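You operate a simulated robot arm through the tools that you are given. There is no shell and no other tool.

You run a simulated two-armed robot. Do the job below in one go: nothing can be reset, and whatever is moved stays where it is left.

JOB
Wipe the coffee mark off the desk end, lay the mug coaster there and stand the blue mug on it.
Fine: wipe first, with the white cloth; lay the cloth back on the desk mat. Set down upright: blue mug. What is to be rubbed or washed off counts as gone when no trace of it is left.
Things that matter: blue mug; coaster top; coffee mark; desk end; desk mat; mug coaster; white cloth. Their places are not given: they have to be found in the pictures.

The check looks at the end state, three seconds after you hand in, the way a careful person would. Anything else that was tipped, shoved, dropped, spilled or broken makes it a failure. Flat cloth is picked up by pressing the open fingertips on it (5 to 10 N) and closing them slowly along it; thin cloth reads only 2 to 8 mm in the jaws.

ROBOT AND FRAMES
Two 7-joint arms with two-finger parallel grippers on one trunk that stands fixed in place. Base frame: the origin is at the foot of the trunk, x ahead of it, y to its left, z up. Units: m, rad, N and s.
The left shoulder is at [0.071, 0.156, 1.08], the right one opposite. Each reaches about 1.231 m from its shoulder. Payload 3.91 kg a hand.
The tool frame of a hand sits at the grasp point between the pads (the TCP): z along the fingers, y along the line on which they close. The tips reach 0.03 m beyond it. Largest opening 0.11 m; finger width 0.02, thickness 0.01; the body of the gripper, 0.048 by 0.112 m, starts 0.055 m behind the TCP.
Orientation is that of the tool frame in the base frame, as a unit quaternion [x, y, z, w]. With the fingers straight down and closing along the base's y, the tool's x points along the base's -x, its y along +y and its z along -z.

CONTROLS
- The arms move only by the tool move_arm. It takes "left_series", "right_series" or both (then of equal length, played together; a hand with none holds still); each is one flat list of numbers, 6 for each row, row after row: the shift along the base's x, y, z in m, then the turn, a rotation vector about the base's x, y, z in rad. In form: [x, y, z, ax, ay, az, x, y, z, ax, ay, az, ...]. A call has 1 to 20 rows; each row is the pose to reach, as a shift and turn from the pose commanded when the call began. "left_fingers" and "right_fingers" are, for a hand that has rows, the finger opening in m, from 0 to 0.11, set as the call begins (left out, the last holds). A row lasts 0.2 s, in which the tool goes at most 0.05 m and 0.15 rad; a call with a longer step from one row to the next is refused whole, and so is a gripper value outside its range. Where a pose cannot be reached the arm comes as near as it can. A force on the tool above 40 N (or 10 N above the force at the start of the call, whichever is more), or a blocked arm, ends the call early, and 0.2 s more pass. The fingers move at their own pace (about 0.108 m/s each) and stop on an object; they squeeze with about 30 N. The grip force told is the motor's: it shows also when the fingers shut on nothing. Time passes only in rows, and 0.2 s behind the last, so rows that repeat a pose let the fingers close. It gives the time, the measured TCP pose, the force on the tool (base axes), the opening and the grip force at its end, in the units of the frame above (readings bear some noise), with the torque about the TCP (base axes, N m) and any sound that the robot's microphone picked up.
- Cameras (640 x 400 px; columns grow to the right, rows downward): "scene" is now at [0.1319, -0.0352, 1.3165]; the picture's right is [-0.42, -0.91, 0.00], its down [-0.44, 0.20, -0.87] and it looks along [0.79, -0.37, -0.49] (base axes); focal length 343 px, centre (320, 200). "left" rides on the left gripper at [0.072, -0.017, -0.103] in its tool frame; the picture's right is [0.23, 0.97, 0.00], its down [-0.76, 0.18, -0.62] and it looks along [-0.61, 0.14, 0.78] (tool axes); focal length 222 px, centre (320, 200). "right" rides on the right gripper at [0.072, 0.017, -0.103] in its tool frame; the picture's right is [-0.23, 0.97, 0.00], its down [-0.76, -0.18, -0.62] and it looks along [-0.61, -0.14, 0.78] (tool axes); focal length 222 px, centre (320, 200).
- get_image(camera): a new picture of that camera. No time passes.
- slide_trunk(by): slides the trunk up (or, below 0, down) by that many m; the arms and the scene camera ride with it, the base frame stays. It gives what a move gives, with no picture.
- aim_head(pan, tilt): turns the head with the scene camera to pan (to the left, within 1.501 rad either way) and tilt (down, from -0.506 to 1.204), counted from straight ahead of the robot. It gives what a move gives.
- probe_pixels(camera, pixels): for up to 12 pixels [column, row] of the newest picture of that camera ("zoom" is the newest enlarged one), the place [x, y, z] in the base frame of the surface seen there, good to about 0.003 m. No time passes.
- enlarge(camera, box): a new picture of the part [left, top, right, bottom] of that camera's present view, enlarged. No time passes.
- sign_off(): hands the job in; it is judged then, once.

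Leave the grippers open and the arms clear of the work at the hand-in unless told otherwise.

The tools are called after "Request:" by a JSON object that holds its "method" and its "body". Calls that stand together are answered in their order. move_arm: Moves the arms, as the interface text tells. Its arguments: {"type":"object","properties":{"left_series":{"type":"array","items":{"type":"number"}},"left_fingers":{"type":"number"},"right_series":{"type":"array","items":{"type":"number"}},"right_fingers":{"type":"number"}},"required":[]} The other tools are called the same way: slide_trunk (by) moves the trunk up or down; aim_head (pan, tilt) turns the head that bears the scene camera; get_image (camera) takes a picture; probe_pixels (camera, pixels) gives the place of the surface under pixels of a picture; enlarge (camera, box) takes an enlarged picture of a part of a camera's view; sign_off () hands the job in.

At the start:

```text
t: 0.0
left_ee_pos: [0.8972, -0.0338, 0.9933]
left_tcp_rot: [-0.001, 1.0, -0.001, -0.001]
left_force: [0.3, -0.6, 0.5]
left_wrist_torque: [-0.01, -0.01, -0.01]
left_opening: 0.11
left_finger_force: 0.0
right_ee_pos: [0.4967, -0.6703, 0.9644]
right_tcp_rot: [0.0, 1.0, 0.0, 0.0]
right_force: [0.0, 0.0, 0.2]
right_wrist_torque: [0.0, -0.01, 0.02]
right_opening: 0.1102
right_finger_force: 0.0
trunk travel left (down, up): [-0.525, 0.415]
head pan, tilt (commanded): [-0.433, 0.51]
```

scene: 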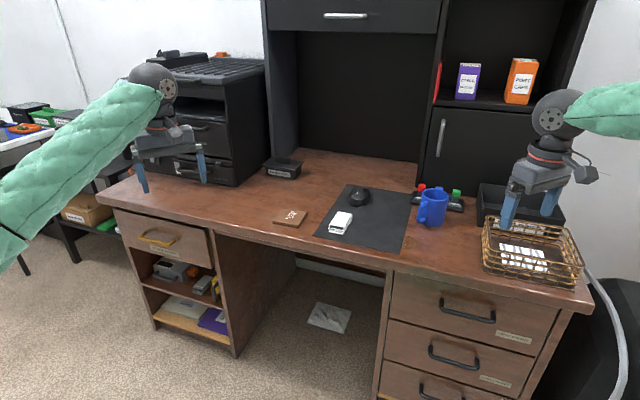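
right: 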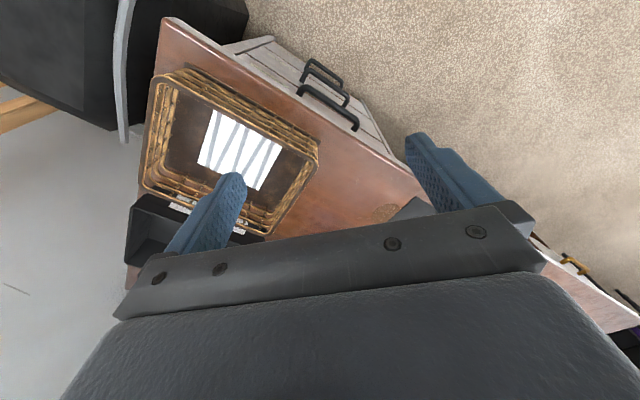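
left: 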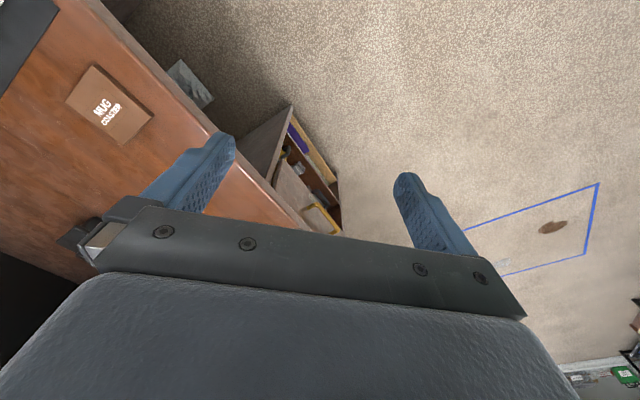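

I see the desk, with the dark mat, a white thing on it, the coaster at about (290,218) and the blue mug at about (433,207). The left hand camera shows a blue outline with a brown mark at about (550,227). I'll enlarge views of these before doing anything.

Request:
{"method": "enlarge", "body": {"camera": "scene", "box": [240, 150, 480, 300]}}

Request:
{"method": "enlarge", "body": {"camera": "left", "box": [400, 150, 640, 300]}}

Request:
{"method": "enlarge", "body": {"camera": "scene", "box": [400, 170, 640, 320]}}

```text
2.67 times, centred on (360, 225) of scene
```

zoom: 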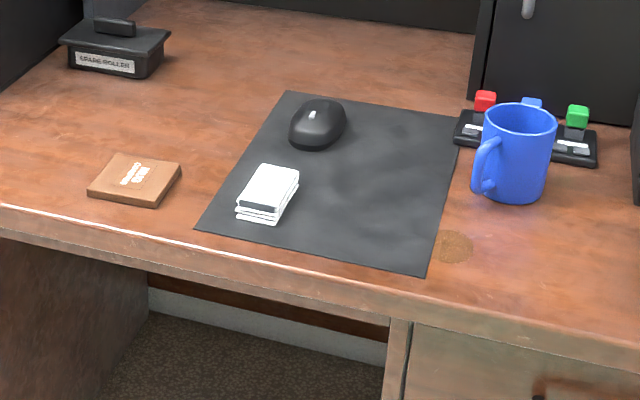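

```text
2.67 times, centred on (520, 225) of left
```

zoom: 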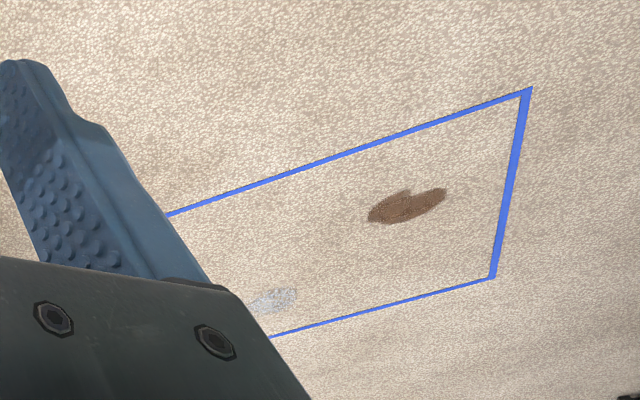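

```text
2.67 times, centred on (520, 245) of scene
```

zoom: 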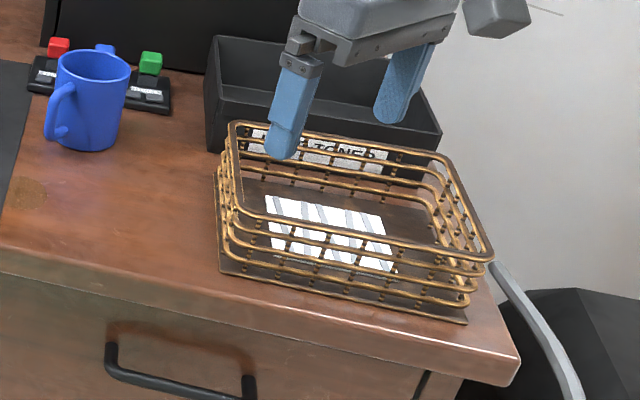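

The coffee mark seems to be at about scene (411,242), just right of the mat. The mark on the carpet is something else. White things lie on the mat at (340,222) and in the basket at (523,257), so I'll enlarge both and the mark more closely.

Request:
{"method": "enlarge", "body": {"camera": "scene", "box": [310, 190, 374, 230]}}

Request:
{"method": "enlarge", "body": {"camera": "scene", "box": [380, 220, 444, 260]}}

Request:
{"method": "enlarge", "body": {"camera": "right", "box": [120, 60, 360, 210]}}

Request:
{"method": "enlarge", "body": {"camera": "scene", "box": [380, 160, 480, 222]}}

```text
10.00 times, centred on (342, 210) of scene
```

zoom: 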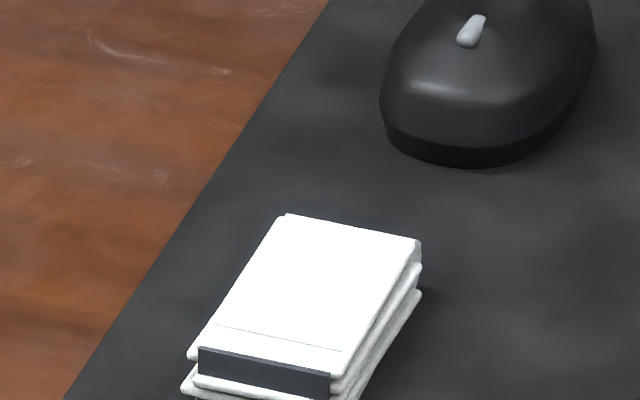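

```text
10.00 times, centred on (412, 240) of scene
```

zoom: 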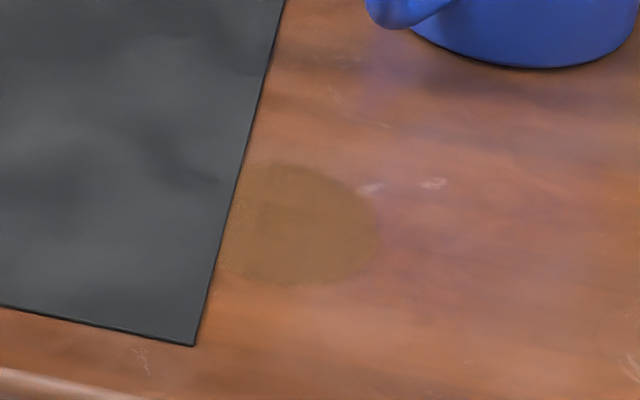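

```text
2.67 times, centred on (240, 135) of right
```

zoom: 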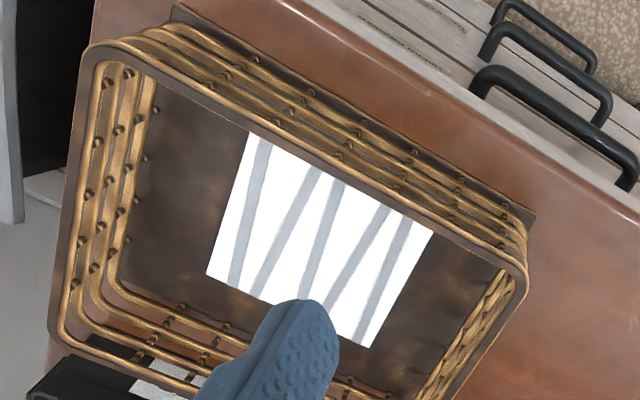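

```text
6.40 times, centred on (430, 191) of scene
```

zoom: 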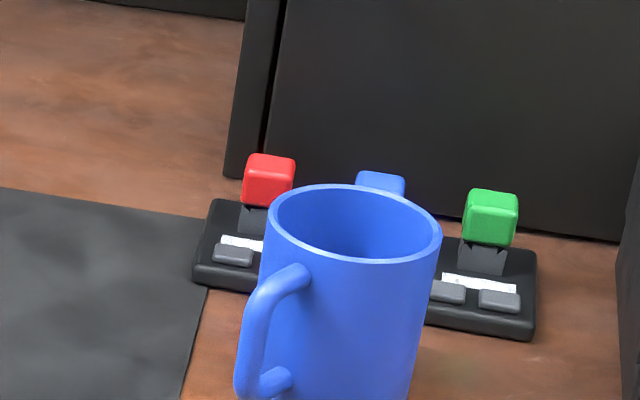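

The stack on the mat looks like the folded white cloth with a dark band on its near side. The thing in the basket is a striped sheet. Next I'll measure the positions of these things.

Request:
{"method": "get_image", "body": {"camera": "scene"}}

Request:
{"method": "probe_pixels", "body": {"camera": "scene", "pixels": [[341, 218], [338, 212], [351, 215], [331, 224], [344, 227], [336, 229], [360, 197], [290, 217], [278, 222], [300, 225], [291, 211], [306, 213]]}}

Request:
{"method": "probe_pixels", "body": {"camera": "scene", "pixels": [[411, 242], [403, 242], [418, 242], [410, 236], [410, 248], [432, 210], [448, 193], [421, 191], [433, 188], [430, 226], [419, 216], [421, 205]]}}

Request:
{"method": "probe_pixels", "body": {"camera": "scene", "pixels": [[315, 236], [400, 254], [349, 184], [412, 203], [440, 290], [390, 262], [483, 270], [485, 225], [450, 230], [420, 260], [320, 244], [435, 270]]}}

```text
taken
```

scene: 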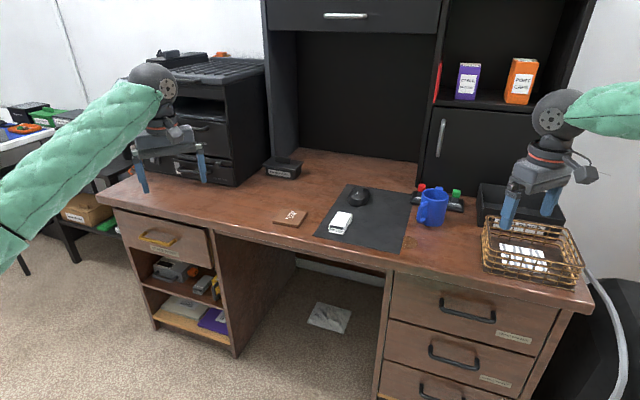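

```text
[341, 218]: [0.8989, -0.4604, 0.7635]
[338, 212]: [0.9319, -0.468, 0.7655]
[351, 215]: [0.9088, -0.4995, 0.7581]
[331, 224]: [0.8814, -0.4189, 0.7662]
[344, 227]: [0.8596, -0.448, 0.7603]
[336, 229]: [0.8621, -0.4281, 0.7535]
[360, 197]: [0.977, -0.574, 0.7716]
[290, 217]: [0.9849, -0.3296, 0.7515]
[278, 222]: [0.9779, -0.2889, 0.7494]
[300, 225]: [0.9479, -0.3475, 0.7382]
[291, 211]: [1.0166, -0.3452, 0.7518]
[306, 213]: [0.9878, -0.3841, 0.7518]
```

```text
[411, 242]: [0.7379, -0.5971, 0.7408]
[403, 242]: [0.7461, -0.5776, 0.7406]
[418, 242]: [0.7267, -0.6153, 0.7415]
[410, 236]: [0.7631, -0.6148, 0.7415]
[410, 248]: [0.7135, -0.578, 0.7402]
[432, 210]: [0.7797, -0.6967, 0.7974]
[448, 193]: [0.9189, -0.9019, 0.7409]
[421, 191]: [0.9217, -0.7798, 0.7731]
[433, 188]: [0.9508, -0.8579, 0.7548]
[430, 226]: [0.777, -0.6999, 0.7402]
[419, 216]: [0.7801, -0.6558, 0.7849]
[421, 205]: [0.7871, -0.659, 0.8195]
```

```text
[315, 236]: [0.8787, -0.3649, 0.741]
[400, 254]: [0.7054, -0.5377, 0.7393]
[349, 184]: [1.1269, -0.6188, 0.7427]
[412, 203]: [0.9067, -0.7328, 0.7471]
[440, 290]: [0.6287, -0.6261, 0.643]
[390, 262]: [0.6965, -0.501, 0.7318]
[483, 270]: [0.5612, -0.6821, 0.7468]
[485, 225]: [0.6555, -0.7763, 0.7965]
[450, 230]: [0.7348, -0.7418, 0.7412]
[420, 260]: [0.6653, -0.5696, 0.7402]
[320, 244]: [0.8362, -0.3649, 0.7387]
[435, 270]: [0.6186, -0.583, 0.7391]
```

The desk top is at z ≈ 0.741, and the desk stands about 45° turned in the base frame. The mark is near (0.737,-0.597), the cloth near (0.89,-0.46), the coaster near (0.985,-0.34) and the mug near (0.79,-0.70). I'll shift the right hand, well above everything, so its camera looks at the mark.

Request:
{"method": "move_arm", "body": {"right_series": [0.011, 0.04, 0.012, 0, 0, 0, 0.022, 0.08, 0.024, 0, 0, 0, 0.033, 0.12, 0.036, 0, 0, 0, 0.033, 0.12, 0.036, 0, 0, 0]}}

Request:
{"method": "get_image", "body": {"camera": "right"}}

```text
t: 1.0
left_ee_pos: [0.8976, -0.0344, 0.9927]
left_tcp_rot: [-0.001, 1.0, -0.001, 0.001]
left_force: [-0.7, -0.1, -0.2]
left_wrist_torque: [-0.02, -0.02, 0.02]
left_opening: 0.1098
left_finger_force: 0.1
right_ee_pos: [0.5292, -0.5483, 0.9994]
right_tcp_rot: [0.0, 1.0, -0.001, 0.0]
right_force: [0.0, -0.4, -0.1]
right_wrist_torque: [0.0, 0.0, 0.0]
right_opening: 0.1101
right_finger_force: 0.2
trunk travel left (down, up): [-0.525, 0.415]
head pan, tilt (commanded): [-0.433, 0.51]
```

```text
taken
```

right: 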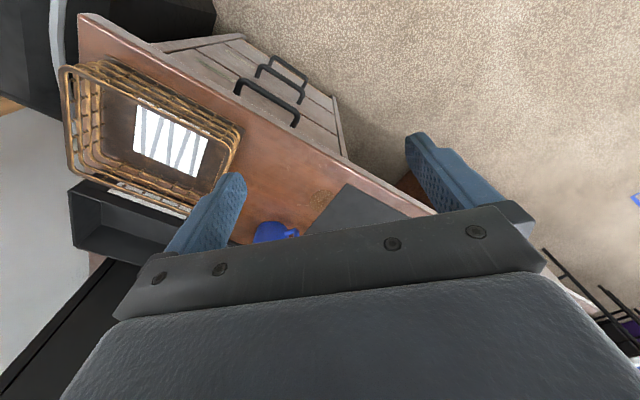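

The gripper hides the lower half of the picture; the mark is at (320,197), just at its edge. I'll move the hand further forward so that the mark and the mug come into the clear part.

Request:
{"method": "move_arm", "body": {"right_series": [0.045, 0, 0, 0, 0, 0, 0.09, 0, 0, 0, 0, 0, 0.135, 0, 0, 0, 0, 0, 0.18, 0.0, 0, 0, 0, 0, 0.18, 0.0, 0, 0, 0, 0]}}

Request:
{"method": "get_image", "body": {"camera": "right"}}

```text
t: 2.2
left_ee_pos: [0.8972, -0.0349, 0.9925]
left_tcp_rot: [0.0, 1.0, 0.0, 0.0]
left_force: [-0.4, 0.0, 0.5]
left_wrist_torque: [-0.04, -0.01, 0.01]
left_opening: 0.1101
left_finger_force: 0.0
right_ee_pos: [0.7106, -0.5488, 0.9967]
right_tcp_rot: [-0.001, 1.0, 0.001, 0.001]
right_force: [-0.6, 0.5, 0.0]
right_wrist_torque: [0.04, -0.01, 0.0]
right_opening: 0.1099
right_finger_force: 0.0
trunk travel left (down, up): [-0.525, 0.415]
head pan, tilt (commanded): [-0.433, 0.51]
```

```text
taken
```

right: 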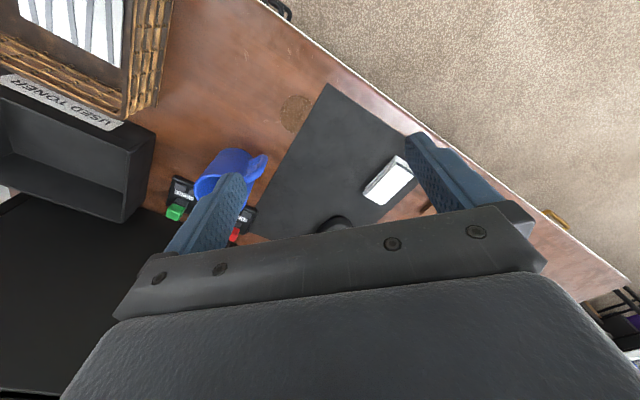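

Now the mark is at (296,113), the mat and the cloth at (389,180), and the mug at (228,168). I'll enlarge and measure the mark, the mat edges and the cloth.

Request:
{"method": "probe_pixels", "body": {"camera": "right", "pixels": [[296, 113], [281, 113], [311, 113], [296, 96], [295, 130], [327, 84], [250, 232], [389, 180], [362, 193], [398, 156], [413, 175], [380, 204]]}}

Request:
{"method": "enlarge", "body": {"camera": "right", "box": [256, 70, 352, 130]}}

Request:
{"method": "enlarge", "body": {"camera": "right", "box": [340, 140, 436, 200]}}

Request:
{"method": "enlarge", "body": {"camera": "right", "box": [150, 130, 310, 230]}}

```text
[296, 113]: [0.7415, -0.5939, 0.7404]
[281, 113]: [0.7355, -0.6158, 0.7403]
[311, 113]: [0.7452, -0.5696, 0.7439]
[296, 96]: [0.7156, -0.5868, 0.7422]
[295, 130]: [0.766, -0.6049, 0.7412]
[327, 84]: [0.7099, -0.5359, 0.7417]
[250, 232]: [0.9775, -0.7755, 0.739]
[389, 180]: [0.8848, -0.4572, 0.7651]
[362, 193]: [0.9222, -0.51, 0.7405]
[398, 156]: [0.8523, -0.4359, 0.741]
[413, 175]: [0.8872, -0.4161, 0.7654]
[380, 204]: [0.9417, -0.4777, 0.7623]
```

```text
6.67 times, centred on (304, 100) of right
```

zoom: 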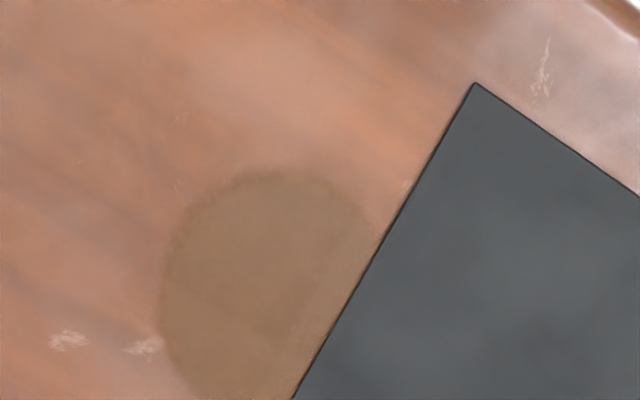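

```text
6.67 times, centred on (388, 170) of right
```

zoom: 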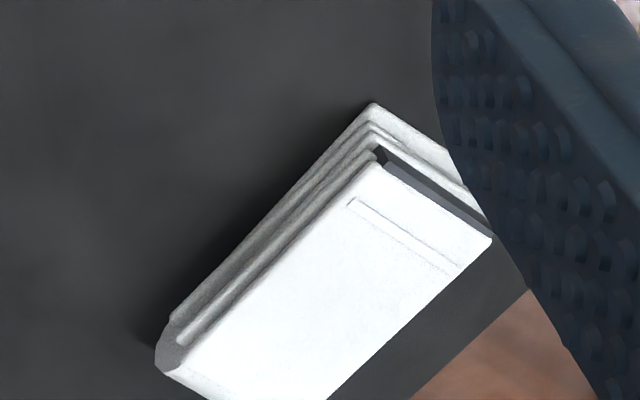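

```text
4.00 times, centred on (230, 180) of right
```

zoom: 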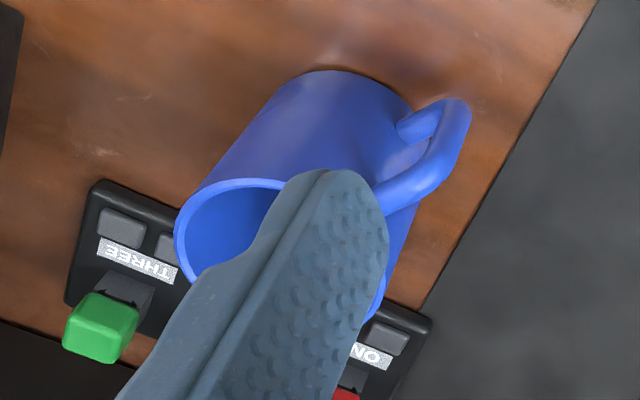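

The cloth is a folded pad about 25 mm high on the mat. To get its exact outline and the coaster's, I'll enlarge the scene view and measure the corners.

Request:
{"method": "enlarge", "body": {"camera": "scene", "box": [314, 202, 370, 237]}}

```text
11.43 times, centred on (342, 220) of scene
```

zoom: 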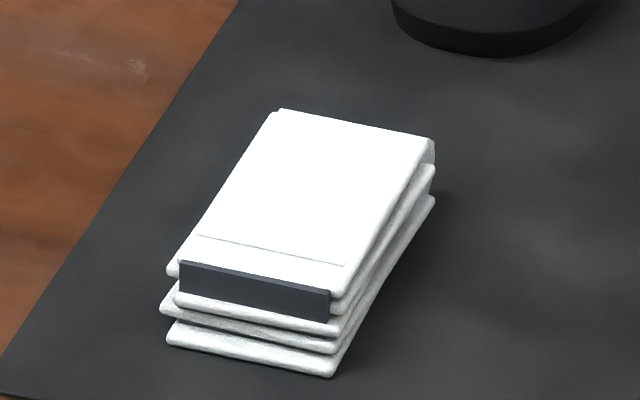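

Request:
{"method": "probe_pixels", "body": {"camera": "zoom", "pixels": [[280, 114], [426, 140], [335, 292], [172, 268], [332, 374], [172, 340], [434, 200], [165, 310], [338, 345], [300, 200], [255, 285], [390, 270]]}}

Request:
{"method": "enlarge", "body": {"camera": "scene", "box": [262, 200, 318, 235]}}

```text
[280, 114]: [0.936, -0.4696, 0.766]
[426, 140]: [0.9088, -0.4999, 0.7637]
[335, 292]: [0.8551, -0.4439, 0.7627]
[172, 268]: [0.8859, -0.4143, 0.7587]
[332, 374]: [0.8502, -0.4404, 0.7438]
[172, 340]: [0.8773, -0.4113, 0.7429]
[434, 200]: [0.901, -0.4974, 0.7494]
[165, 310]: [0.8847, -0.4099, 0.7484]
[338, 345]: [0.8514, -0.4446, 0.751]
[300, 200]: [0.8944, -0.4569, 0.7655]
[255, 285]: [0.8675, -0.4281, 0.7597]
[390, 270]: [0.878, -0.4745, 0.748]
```

```text
11.43 times, centred on (290, 218) of scene
```

zoom: 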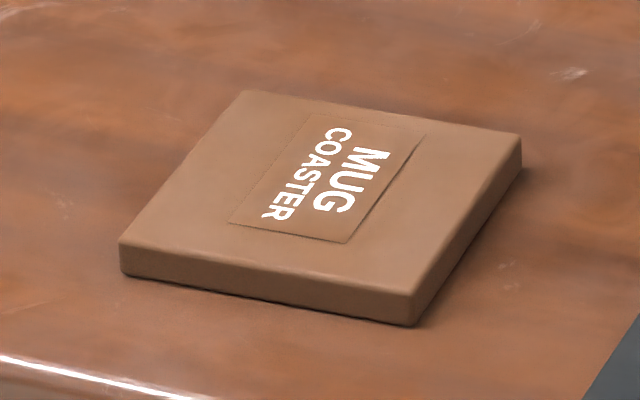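

Cloth: centre ≈ (0.894,-0.456), about 81 × 43 mm, top at z 0.766, with its long side along base -46°. Next I'll measure the coaster corners in this zoom.

Request:
{"method": "probe_pixels", "body": {"camera": "zoom", "pixels": [[246, 94], [518, 136], [412, 292], [122, 244], [412, 322], [124, 274], [520, 165], [320, 190], [300, 300], [470, 230], [180, 170], [380, 115]]}}

Request:
{"method": "enlarge", "body": {"camera": "scene", "box": [400, 180, 464, 220]}}

```text
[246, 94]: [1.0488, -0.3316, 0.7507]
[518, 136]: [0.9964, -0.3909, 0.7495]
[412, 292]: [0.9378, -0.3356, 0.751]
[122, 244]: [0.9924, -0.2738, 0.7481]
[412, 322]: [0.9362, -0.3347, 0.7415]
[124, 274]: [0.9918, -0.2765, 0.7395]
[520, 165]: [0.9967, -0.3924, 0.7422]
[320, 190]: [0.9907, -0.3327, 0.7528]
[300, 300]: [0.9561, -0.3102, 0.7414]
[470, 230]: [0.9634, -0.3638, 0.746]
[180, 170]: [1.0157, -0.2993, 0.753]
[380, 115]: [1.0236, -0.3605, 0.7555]
```

```text
10.00 times, centred on (432, 200) of scene
```

zoom: 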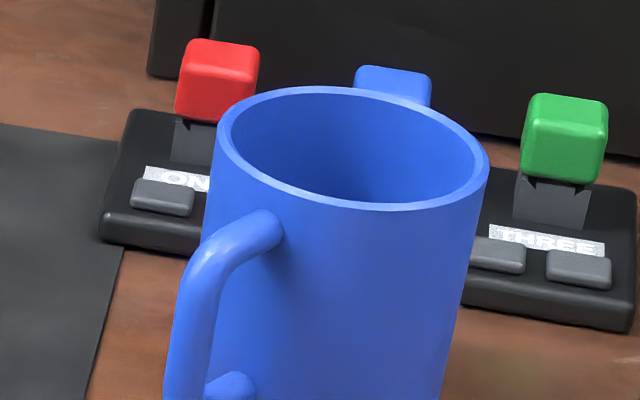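

Coaster: 80 mm square, centre ≈ (0.9935,-0.333), turned 45°, 11 mm thick. Next I'll measure the mug rim and handle in the newest zoom.

Request:
{"method": "probe_pixels", "body": {"camera": "zoom", "pixels": [[222, 130], [484, 165], [340, 92], [360, 205], [240, 110], [450, 195], [260, 190], [195, 290], [180, 380], [470, 150], [330, 300], [420, 300]]}}

Request:
{"method": "enlarge", "body": {"camera": "scene", "box": [400, 195, 464, 235]}}

```text
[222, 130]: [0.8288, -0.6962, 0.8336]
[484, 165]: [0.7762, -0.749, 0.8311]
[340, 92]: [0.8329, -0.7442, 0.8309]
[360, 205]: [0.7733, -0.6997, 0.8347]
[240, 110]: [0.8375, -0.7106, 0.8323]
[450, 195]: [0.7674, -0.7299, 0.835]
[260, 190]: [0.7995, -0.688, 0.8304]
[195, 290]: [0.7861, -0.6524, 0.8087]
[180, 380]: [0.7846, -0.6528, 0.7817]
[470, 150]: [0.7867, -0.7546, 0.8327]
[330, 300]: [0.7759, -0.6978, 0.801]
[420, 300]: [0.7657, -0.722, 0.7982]
```

```text
10.00 times, centred on (432, 215) of scene
```

zoom: 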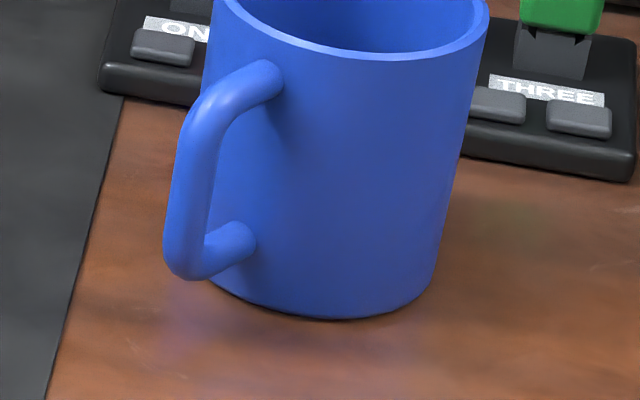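

Mug: rim centre ≈ (0.803,-0.722), radius 37 mm, rim at z 0.834, handle pointing towards about +y. First I'll draw the left arm back out of the way. In the same call the right hand goes above the cloth, turned -45° so that it closes across the cloth's short side.

Request:
{"method": "move_arm", "body": {"left_series": [-0.02, 0.015, 0, 0, 0, 0, -0.04, 0.03, 0, 0, 0, 0, -0.06, 0.045, 0, 0, 0, 0, -0.08, 0.06, 0, 0, 0, 0, -0.1, 0.075, 0, 0, 0, 0, -0.12, 0.09, 0, 0, 0, 0, -0.14, 0.1, 0, 0, 0, 0], "right_series": [0.03, 0.015, 0, 0, 0, -0.13, 0.061, 0.031, 0, 0, 0, -0.26, 0.092, 0.046, -0.02, 0, 0, -0.39, 0.122, 0.062, -0.04, 0, 0, -0.52, 0.153, 0.077, -0.06, 0, 0, -0.65, 0.1834, 0.0928, -0.08, 0, 0, -0.785, 0.1834, 0.0928, -0.08, 0, 0, -0.785], "right_fingers": 0.11}}

Request:
{"method": "get_image", "body": {"camera": "right"}}

Request:
{"method": "get_image", "body": {"camera": "scene"}}

```text
t: 3.8
left_ee_pos: [0.7587, 0.0641, 0.9918]
left_tcp_rot: [0.0, 1.0, 0.0, 0.001]
left_force: [-0.7, -0.4, 0.4]
left_wrist_torque: [0.02, -0.05, 0.03]
left_opening: 0.1101
left_finger_force: 0.1
right_ee_pos: [0.8935, -0.4563, 0.9184]
right_tcp_rot: [0.383, 0.924, 0.001, 0.0]
right_force: [0.3, -0.8, 0.4]
right_wrist_torque: [0.0, -0.03, -0.04]
right_opening: 0.1099
right_finger_force: 0.0
trunk travel left (down, up): [-0.525, 0.415]
head pan, tilt (commanded): [-0.433, 0.51]
```

```text
taken
```

right: 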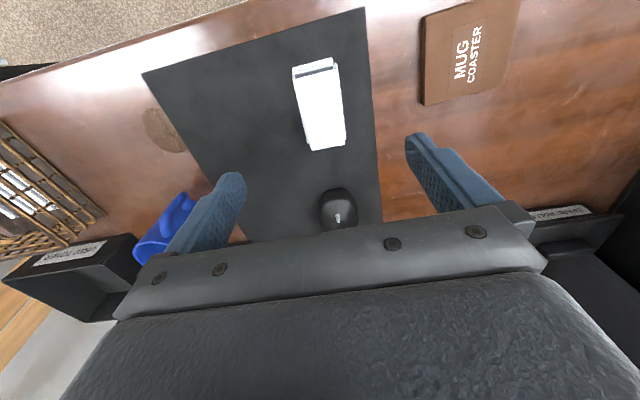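

```text
taken
```

scene: 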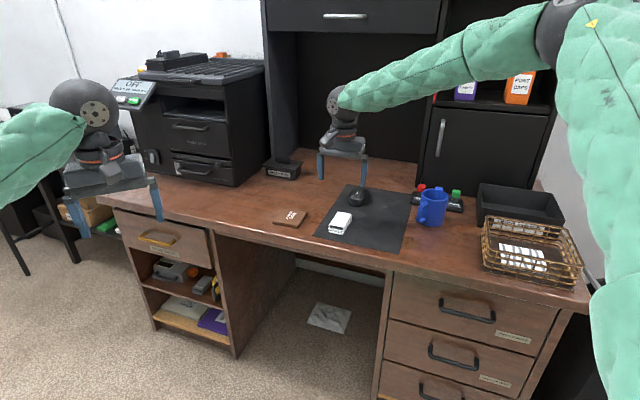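

The cloth is centred below between the fingers, at about (320,105) in the hand view, and the mouse is well clear. I'll lower the hand straight down until the fingertips are about 8 mm above the mat, still open.

Request:
{"method": "move_arm", "body": {"right_series": [0, 0, -0.035, 0, 0, 0, 0, 0, -0.07, 0, 0, 0, 0, 0, -0.1, 0, 0, 0, 0, 0, -0.12, 0, 0, 0, 0, 0, -0.138, 0, 0, 0, 0, 0, -0.138, 0, 0, 0], "right_fingers": 0.09}}

Request:
{"method": "get_image", "body": {"camera": "right"}}

Request:
{"method": "enlarge", "body": {"camera": "scene", "box": [300, 170, 396, 230]}}

```text
t: 5.2
left_ee_pos: [0.759, 0.0651, 0.992]
left_tcp_rot: [0.0, 1.0, 0.0, 0.0]
left_force: [0.7, 0.0, 0.2]
left_wrist_torque: [0.03, 0.01, 0.0]
left_opening: 0.1098
left_finger_force: 0.1
right_ee_pos: [0.8925, -0.4574, 0.7784]
right_tcp_rot: [0.383, 0.924, 0.0, 0.0]
right_force: [0.0, 0.1, 1.3]
right_wrist_torque: [0.0, 0.01, 0.01]
right_opening: 0.0899
right_finger_force: 0.1
trunk travel left (down, up): [-0.525, 0.415]
head pan, tilt (commanded): [-0.433, 0.51]
```

```text
taken
```

right: 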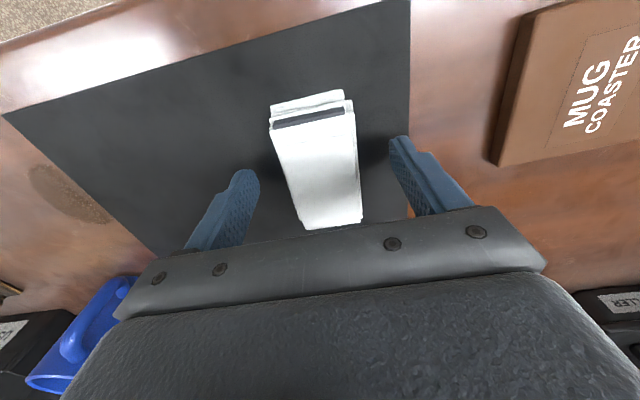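

```text
6.67 times, centred on (348, 200) of scene
```

zoom: 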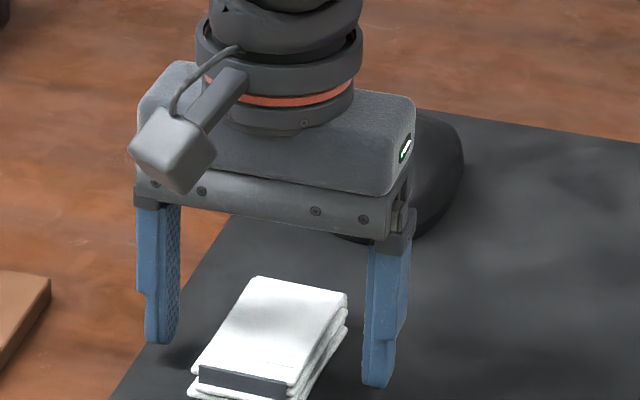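

The fingers straddle the cloth with its middle between them, and the force is about 1 N, so nothing is touched. I'll close the fingers on it now and hold for a second.

Request:
{"method": "move_arm", "body": {"right_series": [0, 0, 0, 0, 0, 0, 0, 0, 0, 0, 0, 0, 0, 0, 0, 0, 0, 0, 0, 0, 0, 0, 0, 0, 0, 0, 0, 0, 0, 0], "right_fingers": 0.0}}

Request:
{"method": "get_image", "body": {"camera": "right"}}

Request:
{"method": "enlarge", "body": {"camera": "scene", "box": [300, 180, 396, 240]}}

```text
t: 6.4
left_ee_pos: [0.7601, 0.0653, 0.9927]
left_tcp_rot: [-0.001, 1.0, 0.0, 0.0]
left_force: [-0.4, 0.1, 0.0]
left_wrist_torque: [0.02, 0.01, 0.0]
left_opening: 0.11
left_finger_force: 0.1
right_ee_pos: [0.8931, -0.456, 0.7794]
right_tcp_rot: [0.383, 0.924, 0.0, 0.0]
right_force: [-0.3, 0.8, -0.5]
right_wrist_torque: [0.02, 0.05, -0.01]
right_opening: 0.049
right_finger_force: 29.7
trunk travel left (down, up): [-0.525, 0.415]
head pan, tilt (commanded): [-0.433, 0.51]
```

```text
taken
```

right: 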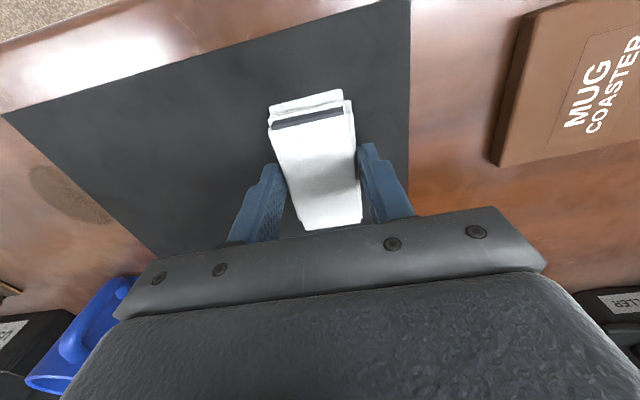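

```text
6.67 times, centred on (348, 210) of scene
```

zoom: 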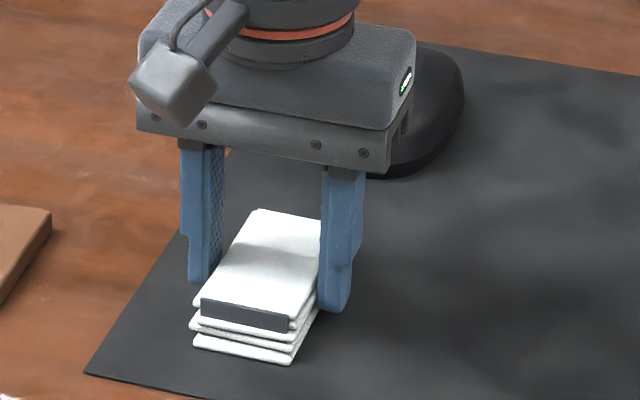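

The jaws stopped at 49 mm with about 30 N, so the cloth is held. I'll lift it 10 cm and check that it came along.

Request:
{"method": "move_arm", "body": {"right_series": [0, 0, 0.02, 0, 0, 0, 0, 0, 0.05, 0, 0, 0, 0, 0, 0.08, 0, 0, 0, 0, 0, 0.1, 0, 0, 0, 0, 0, 0.1, 0, 0, 0]}}

Request:
{"method": "get_image", "body": {"camera": "right"}}

Request:
{"method": "get_image", "body": {"camera": "scene"}}

```text
t: 7.6
left_ee_pos: [0.7593, 0.0655, 0.9906]
left_tcp_rot: [-0.001, 1.0, 0.001, -0.001]
left_force: [0.2, -0.1, -0.6]
left_wrist_torque: [-0.03, -0.02, -0.03]
left_opening: 0.1101
left_finger_force: 0.1
right_ee_pos: [0.8921, -0.4565, 0.8801]
right_tcp_rot: [0.383, 0.924, 0.0, 0.0]
right_force: [-1.0, -0.2, 0.2]
right_wrist_torque: [0.0, -0.01, -0.02]
right_opening: 0.0489
right_finger_force: 29.8
trunk travel left (down, up): [-0.525, 0.415]
head pan, tilt (commanded): [-0.433, 0.51]
```

```text
taken
```

right: 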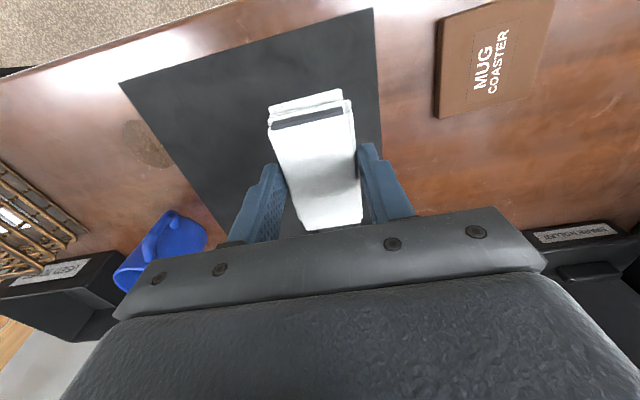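

```text
taken
```

scene: 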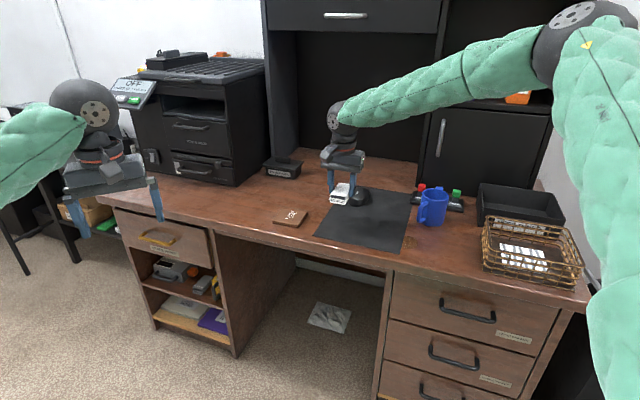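

The cloth is up in the jaws and the rest of the desk is unchanged. The mark at (147,145) in the hand view is clear, so I'll enlarge it there to get its exact limits beside the mat edge.

Request:
{"method": "enlarge", "body": {"camera": "right", "box": [96, 100, 208, 170]}}

```text
5.71 times, centred on (152, 135) of right
```

zoom: 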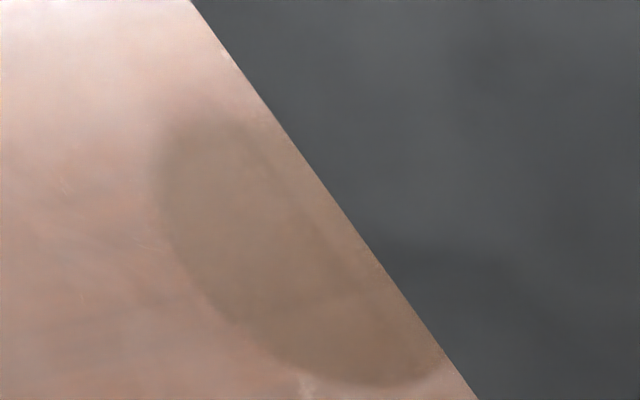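

Request:
{"method": "probe_pixels", "body": {"camera": "zoom", "pixels": [[190, 130], [165, 190], [200, 290], [280, 360], [380, 385], [440, 370], [380, 270], [320, 200], [270, 130], [300, 270], [230, 60], [465, 395]]}}

```text
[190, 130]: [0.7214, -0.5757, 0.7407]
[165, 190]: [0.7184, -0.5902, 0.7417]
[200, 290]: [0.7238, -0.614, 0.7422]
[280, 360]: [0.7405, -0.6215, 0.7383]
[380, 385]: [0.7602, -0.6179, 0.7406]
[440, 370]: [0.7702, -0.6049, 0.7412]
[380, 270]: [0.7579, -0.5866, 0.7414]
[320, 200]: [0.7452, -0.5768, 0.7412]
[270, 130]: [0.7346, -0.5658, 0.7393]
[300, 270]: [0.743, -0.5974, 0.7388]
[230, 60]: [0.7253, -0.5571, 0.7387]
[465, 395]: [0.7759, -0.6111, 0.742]
```

The mark spans x 0.718–0.770, y -0.622 to -0.570, right up to the mat edge, with its centre ≈ (0.744,-0.596). The mug handle lies about 7 cm behind it, so I'll keep the strokes short on that side. I'll carry the cloth over the mat to just above the mark.

Request:
{"method": "move_arm", "body": {"right_series": [-0.0285, -0.0223, 0, 0, 0, 0, -0.0572, -0.0447, 0, 0, 0, 0, -0.0857, -0.067, 0, 0, 0, 0, -0.1143, -0.0893, 0, 0, 0, 0, -0.143, -0.1117, 0, 0, 0, 0, -0.1715, -0.134, 0, 0, 0, 0, -0.1715, -0.134, -0.04, 0, 0, 0, -0.1715, -0.134, -0.075, 0, 0, 0, -0.1715, -0.134, -0.09, 0, 0, 0, -0.1715, -0.134, -0.09, 0, 0, 0]}}

Request:
{"method": "get_image", "body": {"camera": "right"}}

Request:
{"method": "enlarge", "body": {"camera": "scene", "box": [360, 180, 488, 260]}}

```text
t: 9.8
left_ee_pos: [0.7589, 0.0662, 0.9931]
left_tcp_rot: [0.0, 1.0, -0.001, -0.001]
left_force: [0.6, 0.0, 0.1]
left_wrist_torque: [0.0, 0.0, -0.01]
left_opening: 0.1098
left_finger_force: 0.1
right_ee_pos: [0.7198, -0.5917, 0.7917]
right_tcp_rot: [0.383, 0.924, 0.0, 0.0]
right_force: [0.1, 0.9, -0.1]
right_wrist_torque: [0.01, 0.0, 0.0]
right_opening: 0.0489
right_finger_force: 30.0
trunk travel left (down, up): [-0.525, 0.415]
head pan, tilt (commanded): [-0.433, 0.51]
```

```text
taken
```

right: 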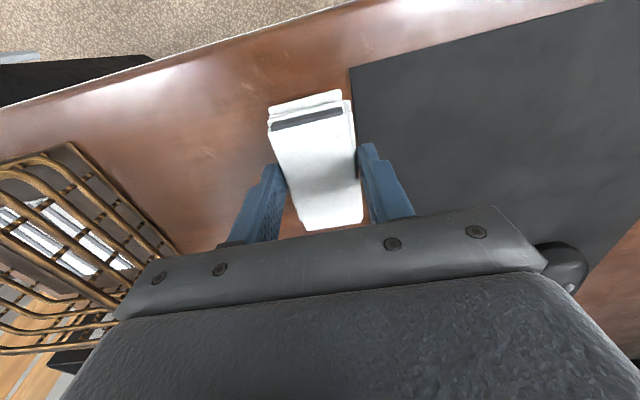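

```text
5.00 times, centred on (424, 220) of scene
```

zoom: 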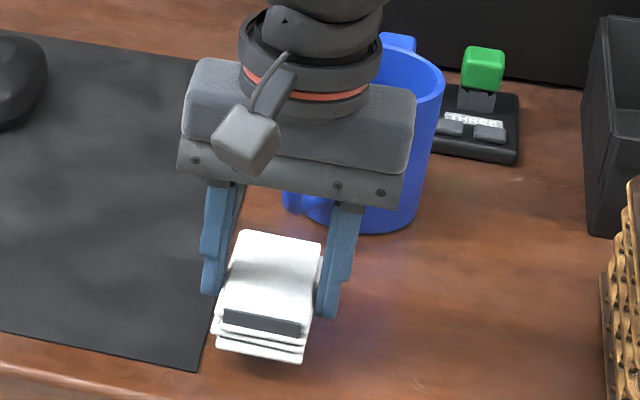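

The cloth hovers right beside the mat's right edge, about 1.4 cm above the desk, and clear of the mug. I'll lower it gently and read the force.

Request:
{"method": "move_arm", "body": {"right_series": [0, 0, -0.006, 0, 0, 0, 0, 0, -0.01, 0, 0, 0, 0, 0, -0.013, 0, 0, 0, 0, 0, -0.013, 0, 0, 0]}}

```text
t: 10.8
left_ee_pos: [0.7583, 0.0655, 0.9919]
left_tcp_rot: [0.0, 1.0, 0.0, 0.0]
left_force: [-0.2, 0.0, -0.5]
left_wrist_torque: [-0.01, 0.02, -0.02]
left_opening: 0.11
left_finger_force: 0.0
right_ee_pos: [0.7209, -0.5916, 0.7782]
right_tcp_rot: [0.383, 0.924, 0.0, 0.0]
right_force: [0.7, -0.2, -1.5]
right_wrist_torque: [0.01, 0.0, 0.01]
right_opening: 0.0488
right_finger_force: 30.4
trunk travel left (down, up): [-0.525, 0.415]
head pan, tilt (commanded): [-0.433, 0.51]
```

The vertical force is about 1.5 N, so it may be only just touching. I'll lower it 2 mm more and read again.

Request:
{"method": "move_arm", "body": {"right_series": [0, 0, -0.001, 0, 0, 0, 0, 0, -0.002, 0, 0, 0, 0, 0, -0.002, 0, 0, 0]}}

```text
t: 11.6
left_ee_pos: [0.758, 0.0654, 0.9925]
left_tcp_rot: [0.0, 1.0, 0.001, 0.001]
left_force: [0.2, 0.1, 0.3]
left_wrist_torque: [-0.01, -0.01, -0.02]
left_opening: 0.1101
left_finger_force: 0.0
right_ee_pos: [0.7208, -0.5906, 0.7776]
right_tcp_rot: [0.383, 0.924, -0.001, 0.001]
right_force: [2.0, -5.6, 16.6]
right_wrist_torque: [-0.03, 0.12, -0.03]
right_opening: 0.0489
right_finger_force: 29.9
trunk travel left (down, up): [-0.525, 0.415]
head pan, tilt (commanded): [-0.433, 0.51]
```

Firm contact at 16.6 N, more than is needed. I'll ease up 1 mm and then make the first short strokes along the mat edge direction, nearer and farther.

Request:
{"method": "move_arm", "body": {"right_series": [0, 0, 0.001, 0, 0, 0, 0, 0, 0.001, 0, 0, 0]}}

```text
t: 12.2
left_ee_pos: [0.7581, 0.0661, 0.9925]
left_tcp_rot: [0.0, 1.0, 0.0, 0.0]
left_force: [-0.4, 0.3, 0.2]
left_wrist_torque: [0.01, -0.03, 0.0]
left_opening: 0.1098
left_finger_force: 0.1
right_ee_pos: [0.7201, -0.5912, 0.7775]
right_tcp_rot: [0.383, 0.924, 0.0, -0.001]
right_force: [4.4, -2.8, 14.9]
right_wrist_torque: [-0.08, -0.16, -0.04]
right_opening: 0.0489
right_finger_force: 30.2
trunk travel left (down, up): [-0.525, 0.415]
head pan, tilt (commanded): [-0.433, 0.51]
```

Still 14.9 N. I'll ease up another millimetre and start stroking along the mat edge, 3 cm either way.

Request:
{"method": "move_arm", "body": {"right_series": [0, 0, 0.001, 0, 0, 0, 0.0105, -0.0107, 0.001, 0, 0, 0, 0.021, -0.0213, 0.001, 0, 0, 0, 0.0105, -0.0107, 0.001, 0, 0, 0, 0, 0, 0.001, 0, 0, 0, -0.0105, 0.0107, 0.001, 0, 0, 0, -0.021, 0.0213, 0.001, 0, 0, 0, -0.0105, 0.0107, 0.001, 0, 0, 0, 0, 0, 0.001, 0, 0, 0]}}

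Request:
{"method": "get_image", "body": {"camera": "right"}}

Request:
{"method": "enlarge", "body": {"camera": "scene", "box": [360, 190, 488, 270]}}

```text
t: 14.2
left_ee_pos: [0.7597, 0.0663, 0.9915]
left_tcp_rot: [0.0, 1.0, 0.0, 0.0]
left_force: [-0.2, 0.3, 0.4]
left_wrist_torque: [-0.02, 0.02, 0.0]
left_opening: 0.1101
left_finger_force: 0.0
right_ee_pos: [0.7201, -0.5913, 0.7779]
right_tcp_rot: [0.383, 0.924, -0.001, 0.0]
right_force: [-0.2, -0.2, -0.2]
right_wrist_torque: [0.01, 0.0, -0.03]
right_opening: 0.049
right_finger_force: 30.1
trunk travel left (down, up): [-0.525, 0.415]
head pan, tilt (commanded): [-0.433, 0.51]
```

```text
taken
```

right: 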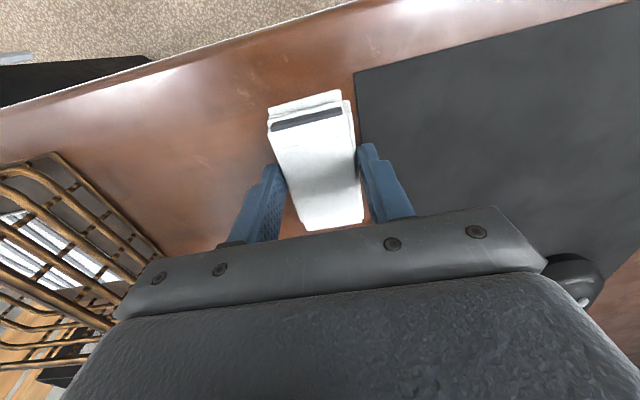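

```text
5.00 times, centred on (424, 230) of scene
```

zoom: 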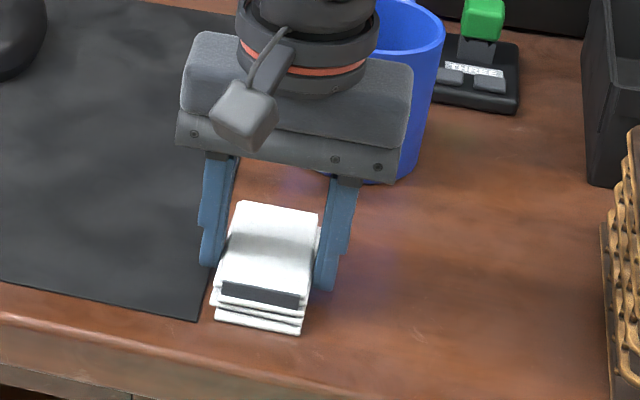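

The force reads about zero, so those strokes barely touched. I'll press 1 mm lower and repeat two full cycles of strokes.

Request:
{"method": "move_arm", "body": {"right_series": [0, 0, -0.001, 0, 0, 0, 0.0105, -0.0107, -0.001, 0, 0, 0, 0.021, -0.0213, -0.001, 0, 0, 0, 0.0105, -0.0107, -0.001, 0, 0, 0, 0, 0, -0.001, 0, 0, 0, -0.0105, 0.0107, -0.001, 0, 0, 0, -0.021, 0.0213, -0.001, 0, 0, 0, -0.0105, 0.0107, -0.001, 0, 0, 0, 0, 0, -0.001, 0, 0, 0, 0.0105, -0.0107, -0.001, 0, 0, 0, 0.021, -0.0213, -0.001, 0, 0, 0]}}

```text
t: 16.6
left_ee_pos: [0.7588, 0.0667, 0.9911]
left_tcp_rot: [0.0, 1.0, 0.0, 0.0]
left_force: [0.4, 1.1, 0.0]
left_wrist_torque: [0.01, 0.03, 0.02]
left_opening: 0.1101
left_finger_force: 0.1
right_ee_pos: [0.7414, -0.6136, 0.7779]
right_tcp_rot: [0.383, 0.924, 0.0, 0.0]
right_force: [-1.6, 3.0, 5.7]
right_wrist_torque: [0.06, 0.02, -0.03]
right_opening: 0.0488
right_finger_force: 29.3
trunk travel left (down, up): [-0.525, 0.415]
head pan, tilt (commanded): [-0.433, 0.51]
```

Now it presses at 5.7 N with a drag of about 3.4 N, which is proper wiping. I'll stroke back and forth a few more times and then lift off and step aside over the mat to look.

Request:
{"method": "move_arm", "body": {"right_series": [-0.0105, 0.0107, 0, 0, 0, 0, -0.021, 0.0213, 0, 0, 0, 0, -0.0315, 0.032, 0, 0, 0, 0, -0.042, 0.0426, 0, 0, 0, 0, -0.0315, 0.032, 0, 0, 0, 0, -0.021, 0.0213, 0, 0, 0, 0, -0.0105, 0.0107, 0, 0, 0, 0, 0, 0, 0, 0, 0, 0, -0.0105, 0.0107, 0, 0, 0, 0, -0.021, 0.0213, 0, 0, 0, 0, -0.021, 0.0213, 0.04, 0, 0, 0, -0.021, 0.0213, 0.08, 0, 0, 0, 0.01, 0.053, 0.08, 0, 0, 0, 0.04, 0.083, 0.08, 0, 0, 0, 0.07, 0.113, 0.08, 0, 0, 0, 0.07, 0.113, 0.08, 0, 0, 0]}}

Request:
{"method": "get_image", "body": {"camera": "scene"}}

Request:
{"method": "enlarge", "body": {"camera": "scene", "box": [380, 220, 444, 260]}}

Request:
{"method": "get_image", "body": {"camera": "right"}}

```text
t: 20.0
left_ee_pos: [0.7575, 0.065, 0.9916]
left_tcp_rot: [0.0, 1.0, 0.0, -0.001]
left_force: [0.2, 0.1, -0.2]
left_wrist_torque: [-0.03, -0.02, 0.01]
left_opening: 0.1101
left_finger_force: 0.0
right_ee_pos: [0.8114, -0.4982, 0.8562]
right_tcp_rot: [0.382, 0.924, 0.0, -0.001]
right_force: [-0.4, 0.1, -0.9]
right_wrist_torque: [0.02, -0.01, 0.0]
right_opening: 0.0489
right_finger_force: 30.0
trunk travel left (down, up): [-0.525, 0.415]
head pan, tilt (commanded): [-0.433, 0.51]
```

```text
taken
```

scene: 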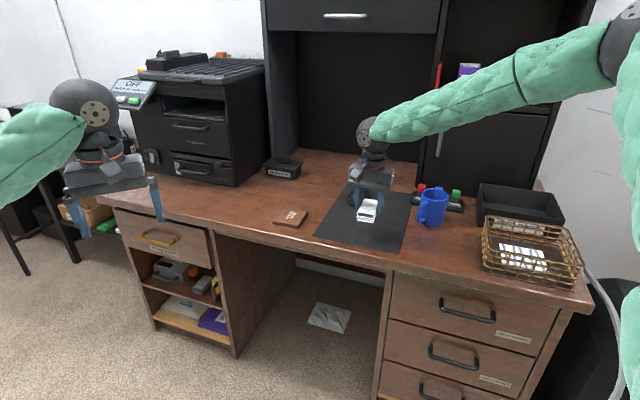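

```text
10.00 times, centred on (412, 240) of scene
```

zoom: 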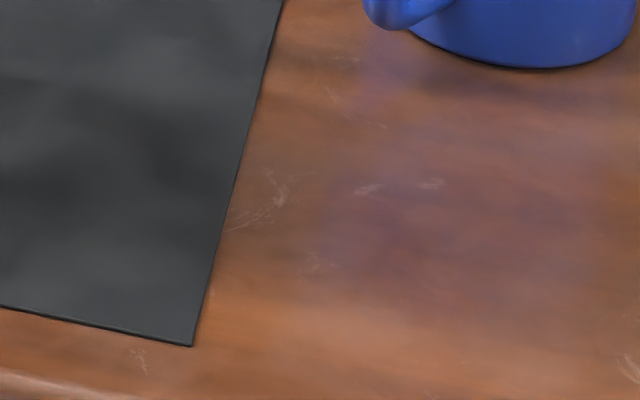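

```text
taken
```

right: 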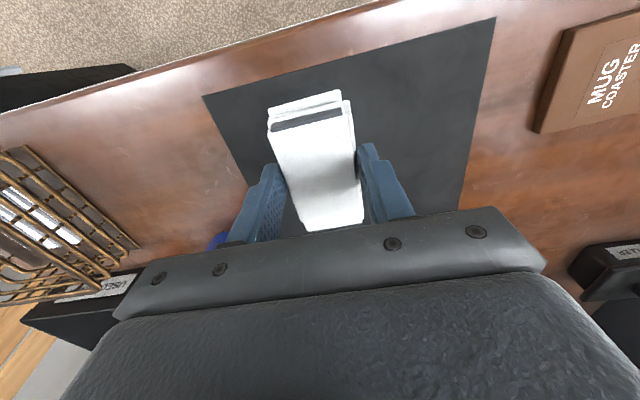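

The mark looks gone, but I want to check for faint remains near the mat edge. I'll enlarge more strongly from both cameras.

Request:
{"method": "enlarge", "body": {"camera": "scene", "box": [396, 230, 428, 250]}}

Request:
{"method": "enlarge", "body": {"camera": "right", "box": [150, 90, 278, 170]}}

```text
16.00 times, centred on (412, 240) of scene
```

zoom: 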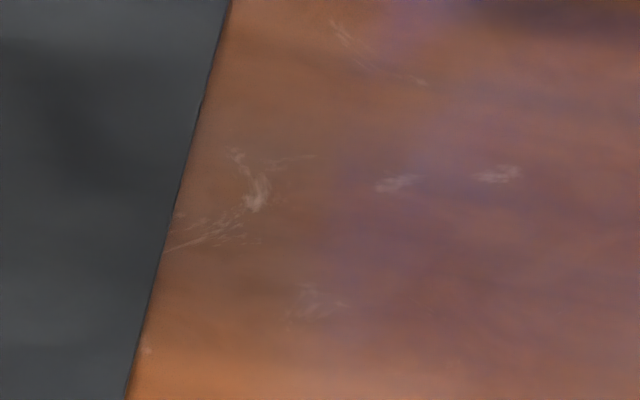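

```text
5.00 times, centred on (214, 130) of right
```

zoom: 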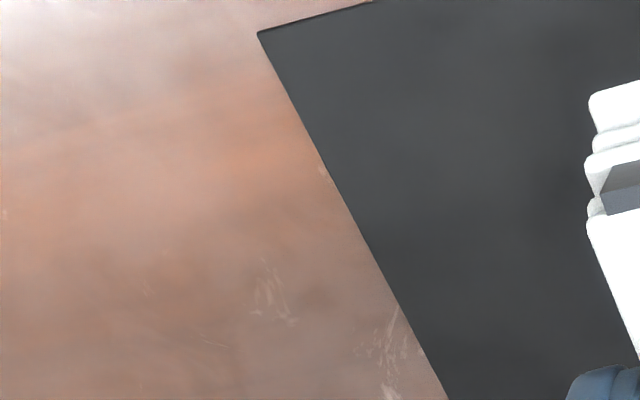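

I can't rule out a faint brown tinge near the mat edge, so I'll wipe again a few millimetres closer to the edge, with the same pressure.

Request:
{"method": "move_arm", "body": {"right_series": [-0.03, -0.03, 0, 0, 0, 0, -0.06, -0.06, 0, 0, 0, 0, -0.0889, -0.0896, 0, 0, 0, 0, -0.0889, -0.0896, -0.04, 0, 0, 0, -0.0889, -0.0896, -0.07, 0, 0, 0, -0.0889, -0.0896, -0.078, 0, 0, 0, -0.0889, -0.0896, -0.0803, 0, 0, 0, -0.0784, -0.1003, -0.0803, 0, 0, 0, -0.0679, -0.1109, -0.0803, 0, 0, 0, -0.0784, -0.1003, -0.0803, 0, 0, 0, -0.0889, -0.0896, -0.0803, 0, 0, 0, -0.0994, -0.0789, -0.0803, 0, 0, 0, -0.1099, -0.0683, -0.0803, 0, 0, 0, -0.0994, -0.0789, -0.0803, 0, 0, 0, -0.0889, -0.0896, -0.0803, 0, 0, 0, -0.0784, -0.1003, -0.0803, 0, 0, 0, -0.0679, -0.1109, -0.0803, 0, 0, 0]}}

```text
t: 23.6
left_ee_pos: [0.758, 0.0655, 0.9915]
left_tcp_rot: [0.001, 1.0, 0.0, 0.0]
left_force: [-0.3, 0.5, -0.6]
left_wrist_torque: [0.03, 0.0, 0.0]
left_opening: 0.1099
left_finger_force: 0.0
right_ee_pos: [0.7428, -0.6099, 0.7773]
right_tcp_rot: [0.382, 0.924, 0.0, 0.001]
right_force: [0.1, -0.8, -1.0]
right_wrist_torque: [-0.01, -0.07, -0.01]
right_opening: 0.0489
right_finger_force: 29.8
trunk travel left (down, up): [-0.525, 0.415]
head pan, tilt (commanded): [-0.433, 0.51]
```

The force is near zero here, so the cloth may sit a hair higher. I'll press 1 mm more and stroke back and forth again.

Request:
{"method": "move_arm", "body": {"right_series": [0, 0, -0.001, 0, 0, 0, -0.0105, 0.0107, -0.001, 0, 0, 0, -0.021, 0.0213, -0.001, 0, 0, 0, -0.0315, 0.032, -0.001, 0, 0, 0, -0.042, 0.0426, -0.001, 0, 0, 0]}}

```text
t: 24.8
left_ee_pos: [0.759, 0.0664, 0.9927]
left_tcp_rot: [0.0, 1.0, 0.0, 0.0]
left_force: [-0.1, -1.0, -0.2]
left_wrist_torque: [-0.01, 0.01, 0.0]
left_opening: 0.1099
left_finger_force: 0.0
right_ee_pos: [0.7007, -0.5677, 0.7767]
right_tcp_rot: [0.382, 0.924, 0.0, 0.001]
right_force: [3.9, -2.9, 14.1]
right_wrist_torque: [-0.07, -0.1, 0.01]
right_opening: 0.0488
right_finger_force: 30.2
trunk travel left (down, up): [-0.525, 0.415]
head pan, tilt (commanded): [-0.433, 0.51]
```

It now presses at 14 N. I'll ease very slightly and make more strokes, first along the edge and then one lane 12 mm further from the mat.

Request:
{"method": "move_arm", "body": {"right_series": [0.0105, -0.0107, 0.0004, 0, 0, 0, 0.021, -0.0213, 0.0004, 0, 0, 0, 0.0315, -0.032, 0.0004, 0, 0, 0, 0.042, -0.0426, 0.0004, 0, 0, 0, 0.0315, -0.032, 0.0004, 0, 0, 0, 0.021, -0.0213, 0.0004, 0, 0, 0, 0.0105, -0.0107, 0.0004, 0, 0, 0, 0, 0, 0.0004, 0, 0, 0, -0.0085, -0.0084, 0.0004, 0, 0, 0, 0.002, -0.0191, 0.0004, 0, 0, 0, 0.0125, -0.0297, 0.0004, 0, 0, 0, 0.023, -0.0404, 0.0004, 0, 0, 0, 0.0335, -0.051, 0.0004, 0, 0, 0, 0.023, -0.0404, 0.0004, 0, 0, 0, 0.0125, -0.0297, 0.0004, 0, 0, 0, 0.002, -0.0191, 0.0004, 0, 0, 0]}}

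```text
t: 28.2
left_ee_pos: [0.7585, 0.066, 0.993]
left_tcp_rot: [0.0, 1.0, 0.0, 0.0]
left_force: [-0.3, 0.6, 0.6]
left_wrist_torque: [0.03, 0.03, 0.01]
left_opening: 0.11
left_finger_force: 0.0
right_ee_pos: [0.7031, -0.5862, 0.7763]
right_tcp_rot: [0.383, 0.924, 0.0, 0.001]
right_force: [-0.4, -1.5, 9.7]
right_wrist_torque: [-0.02, 0.05, 0.02]
right_opening: 0.0489
right_finger_force: 29.9
trunk travel left (down, up): [-0.525, 0.415]
head pan, tilt (commanded): [-0.433, 0.51]
```

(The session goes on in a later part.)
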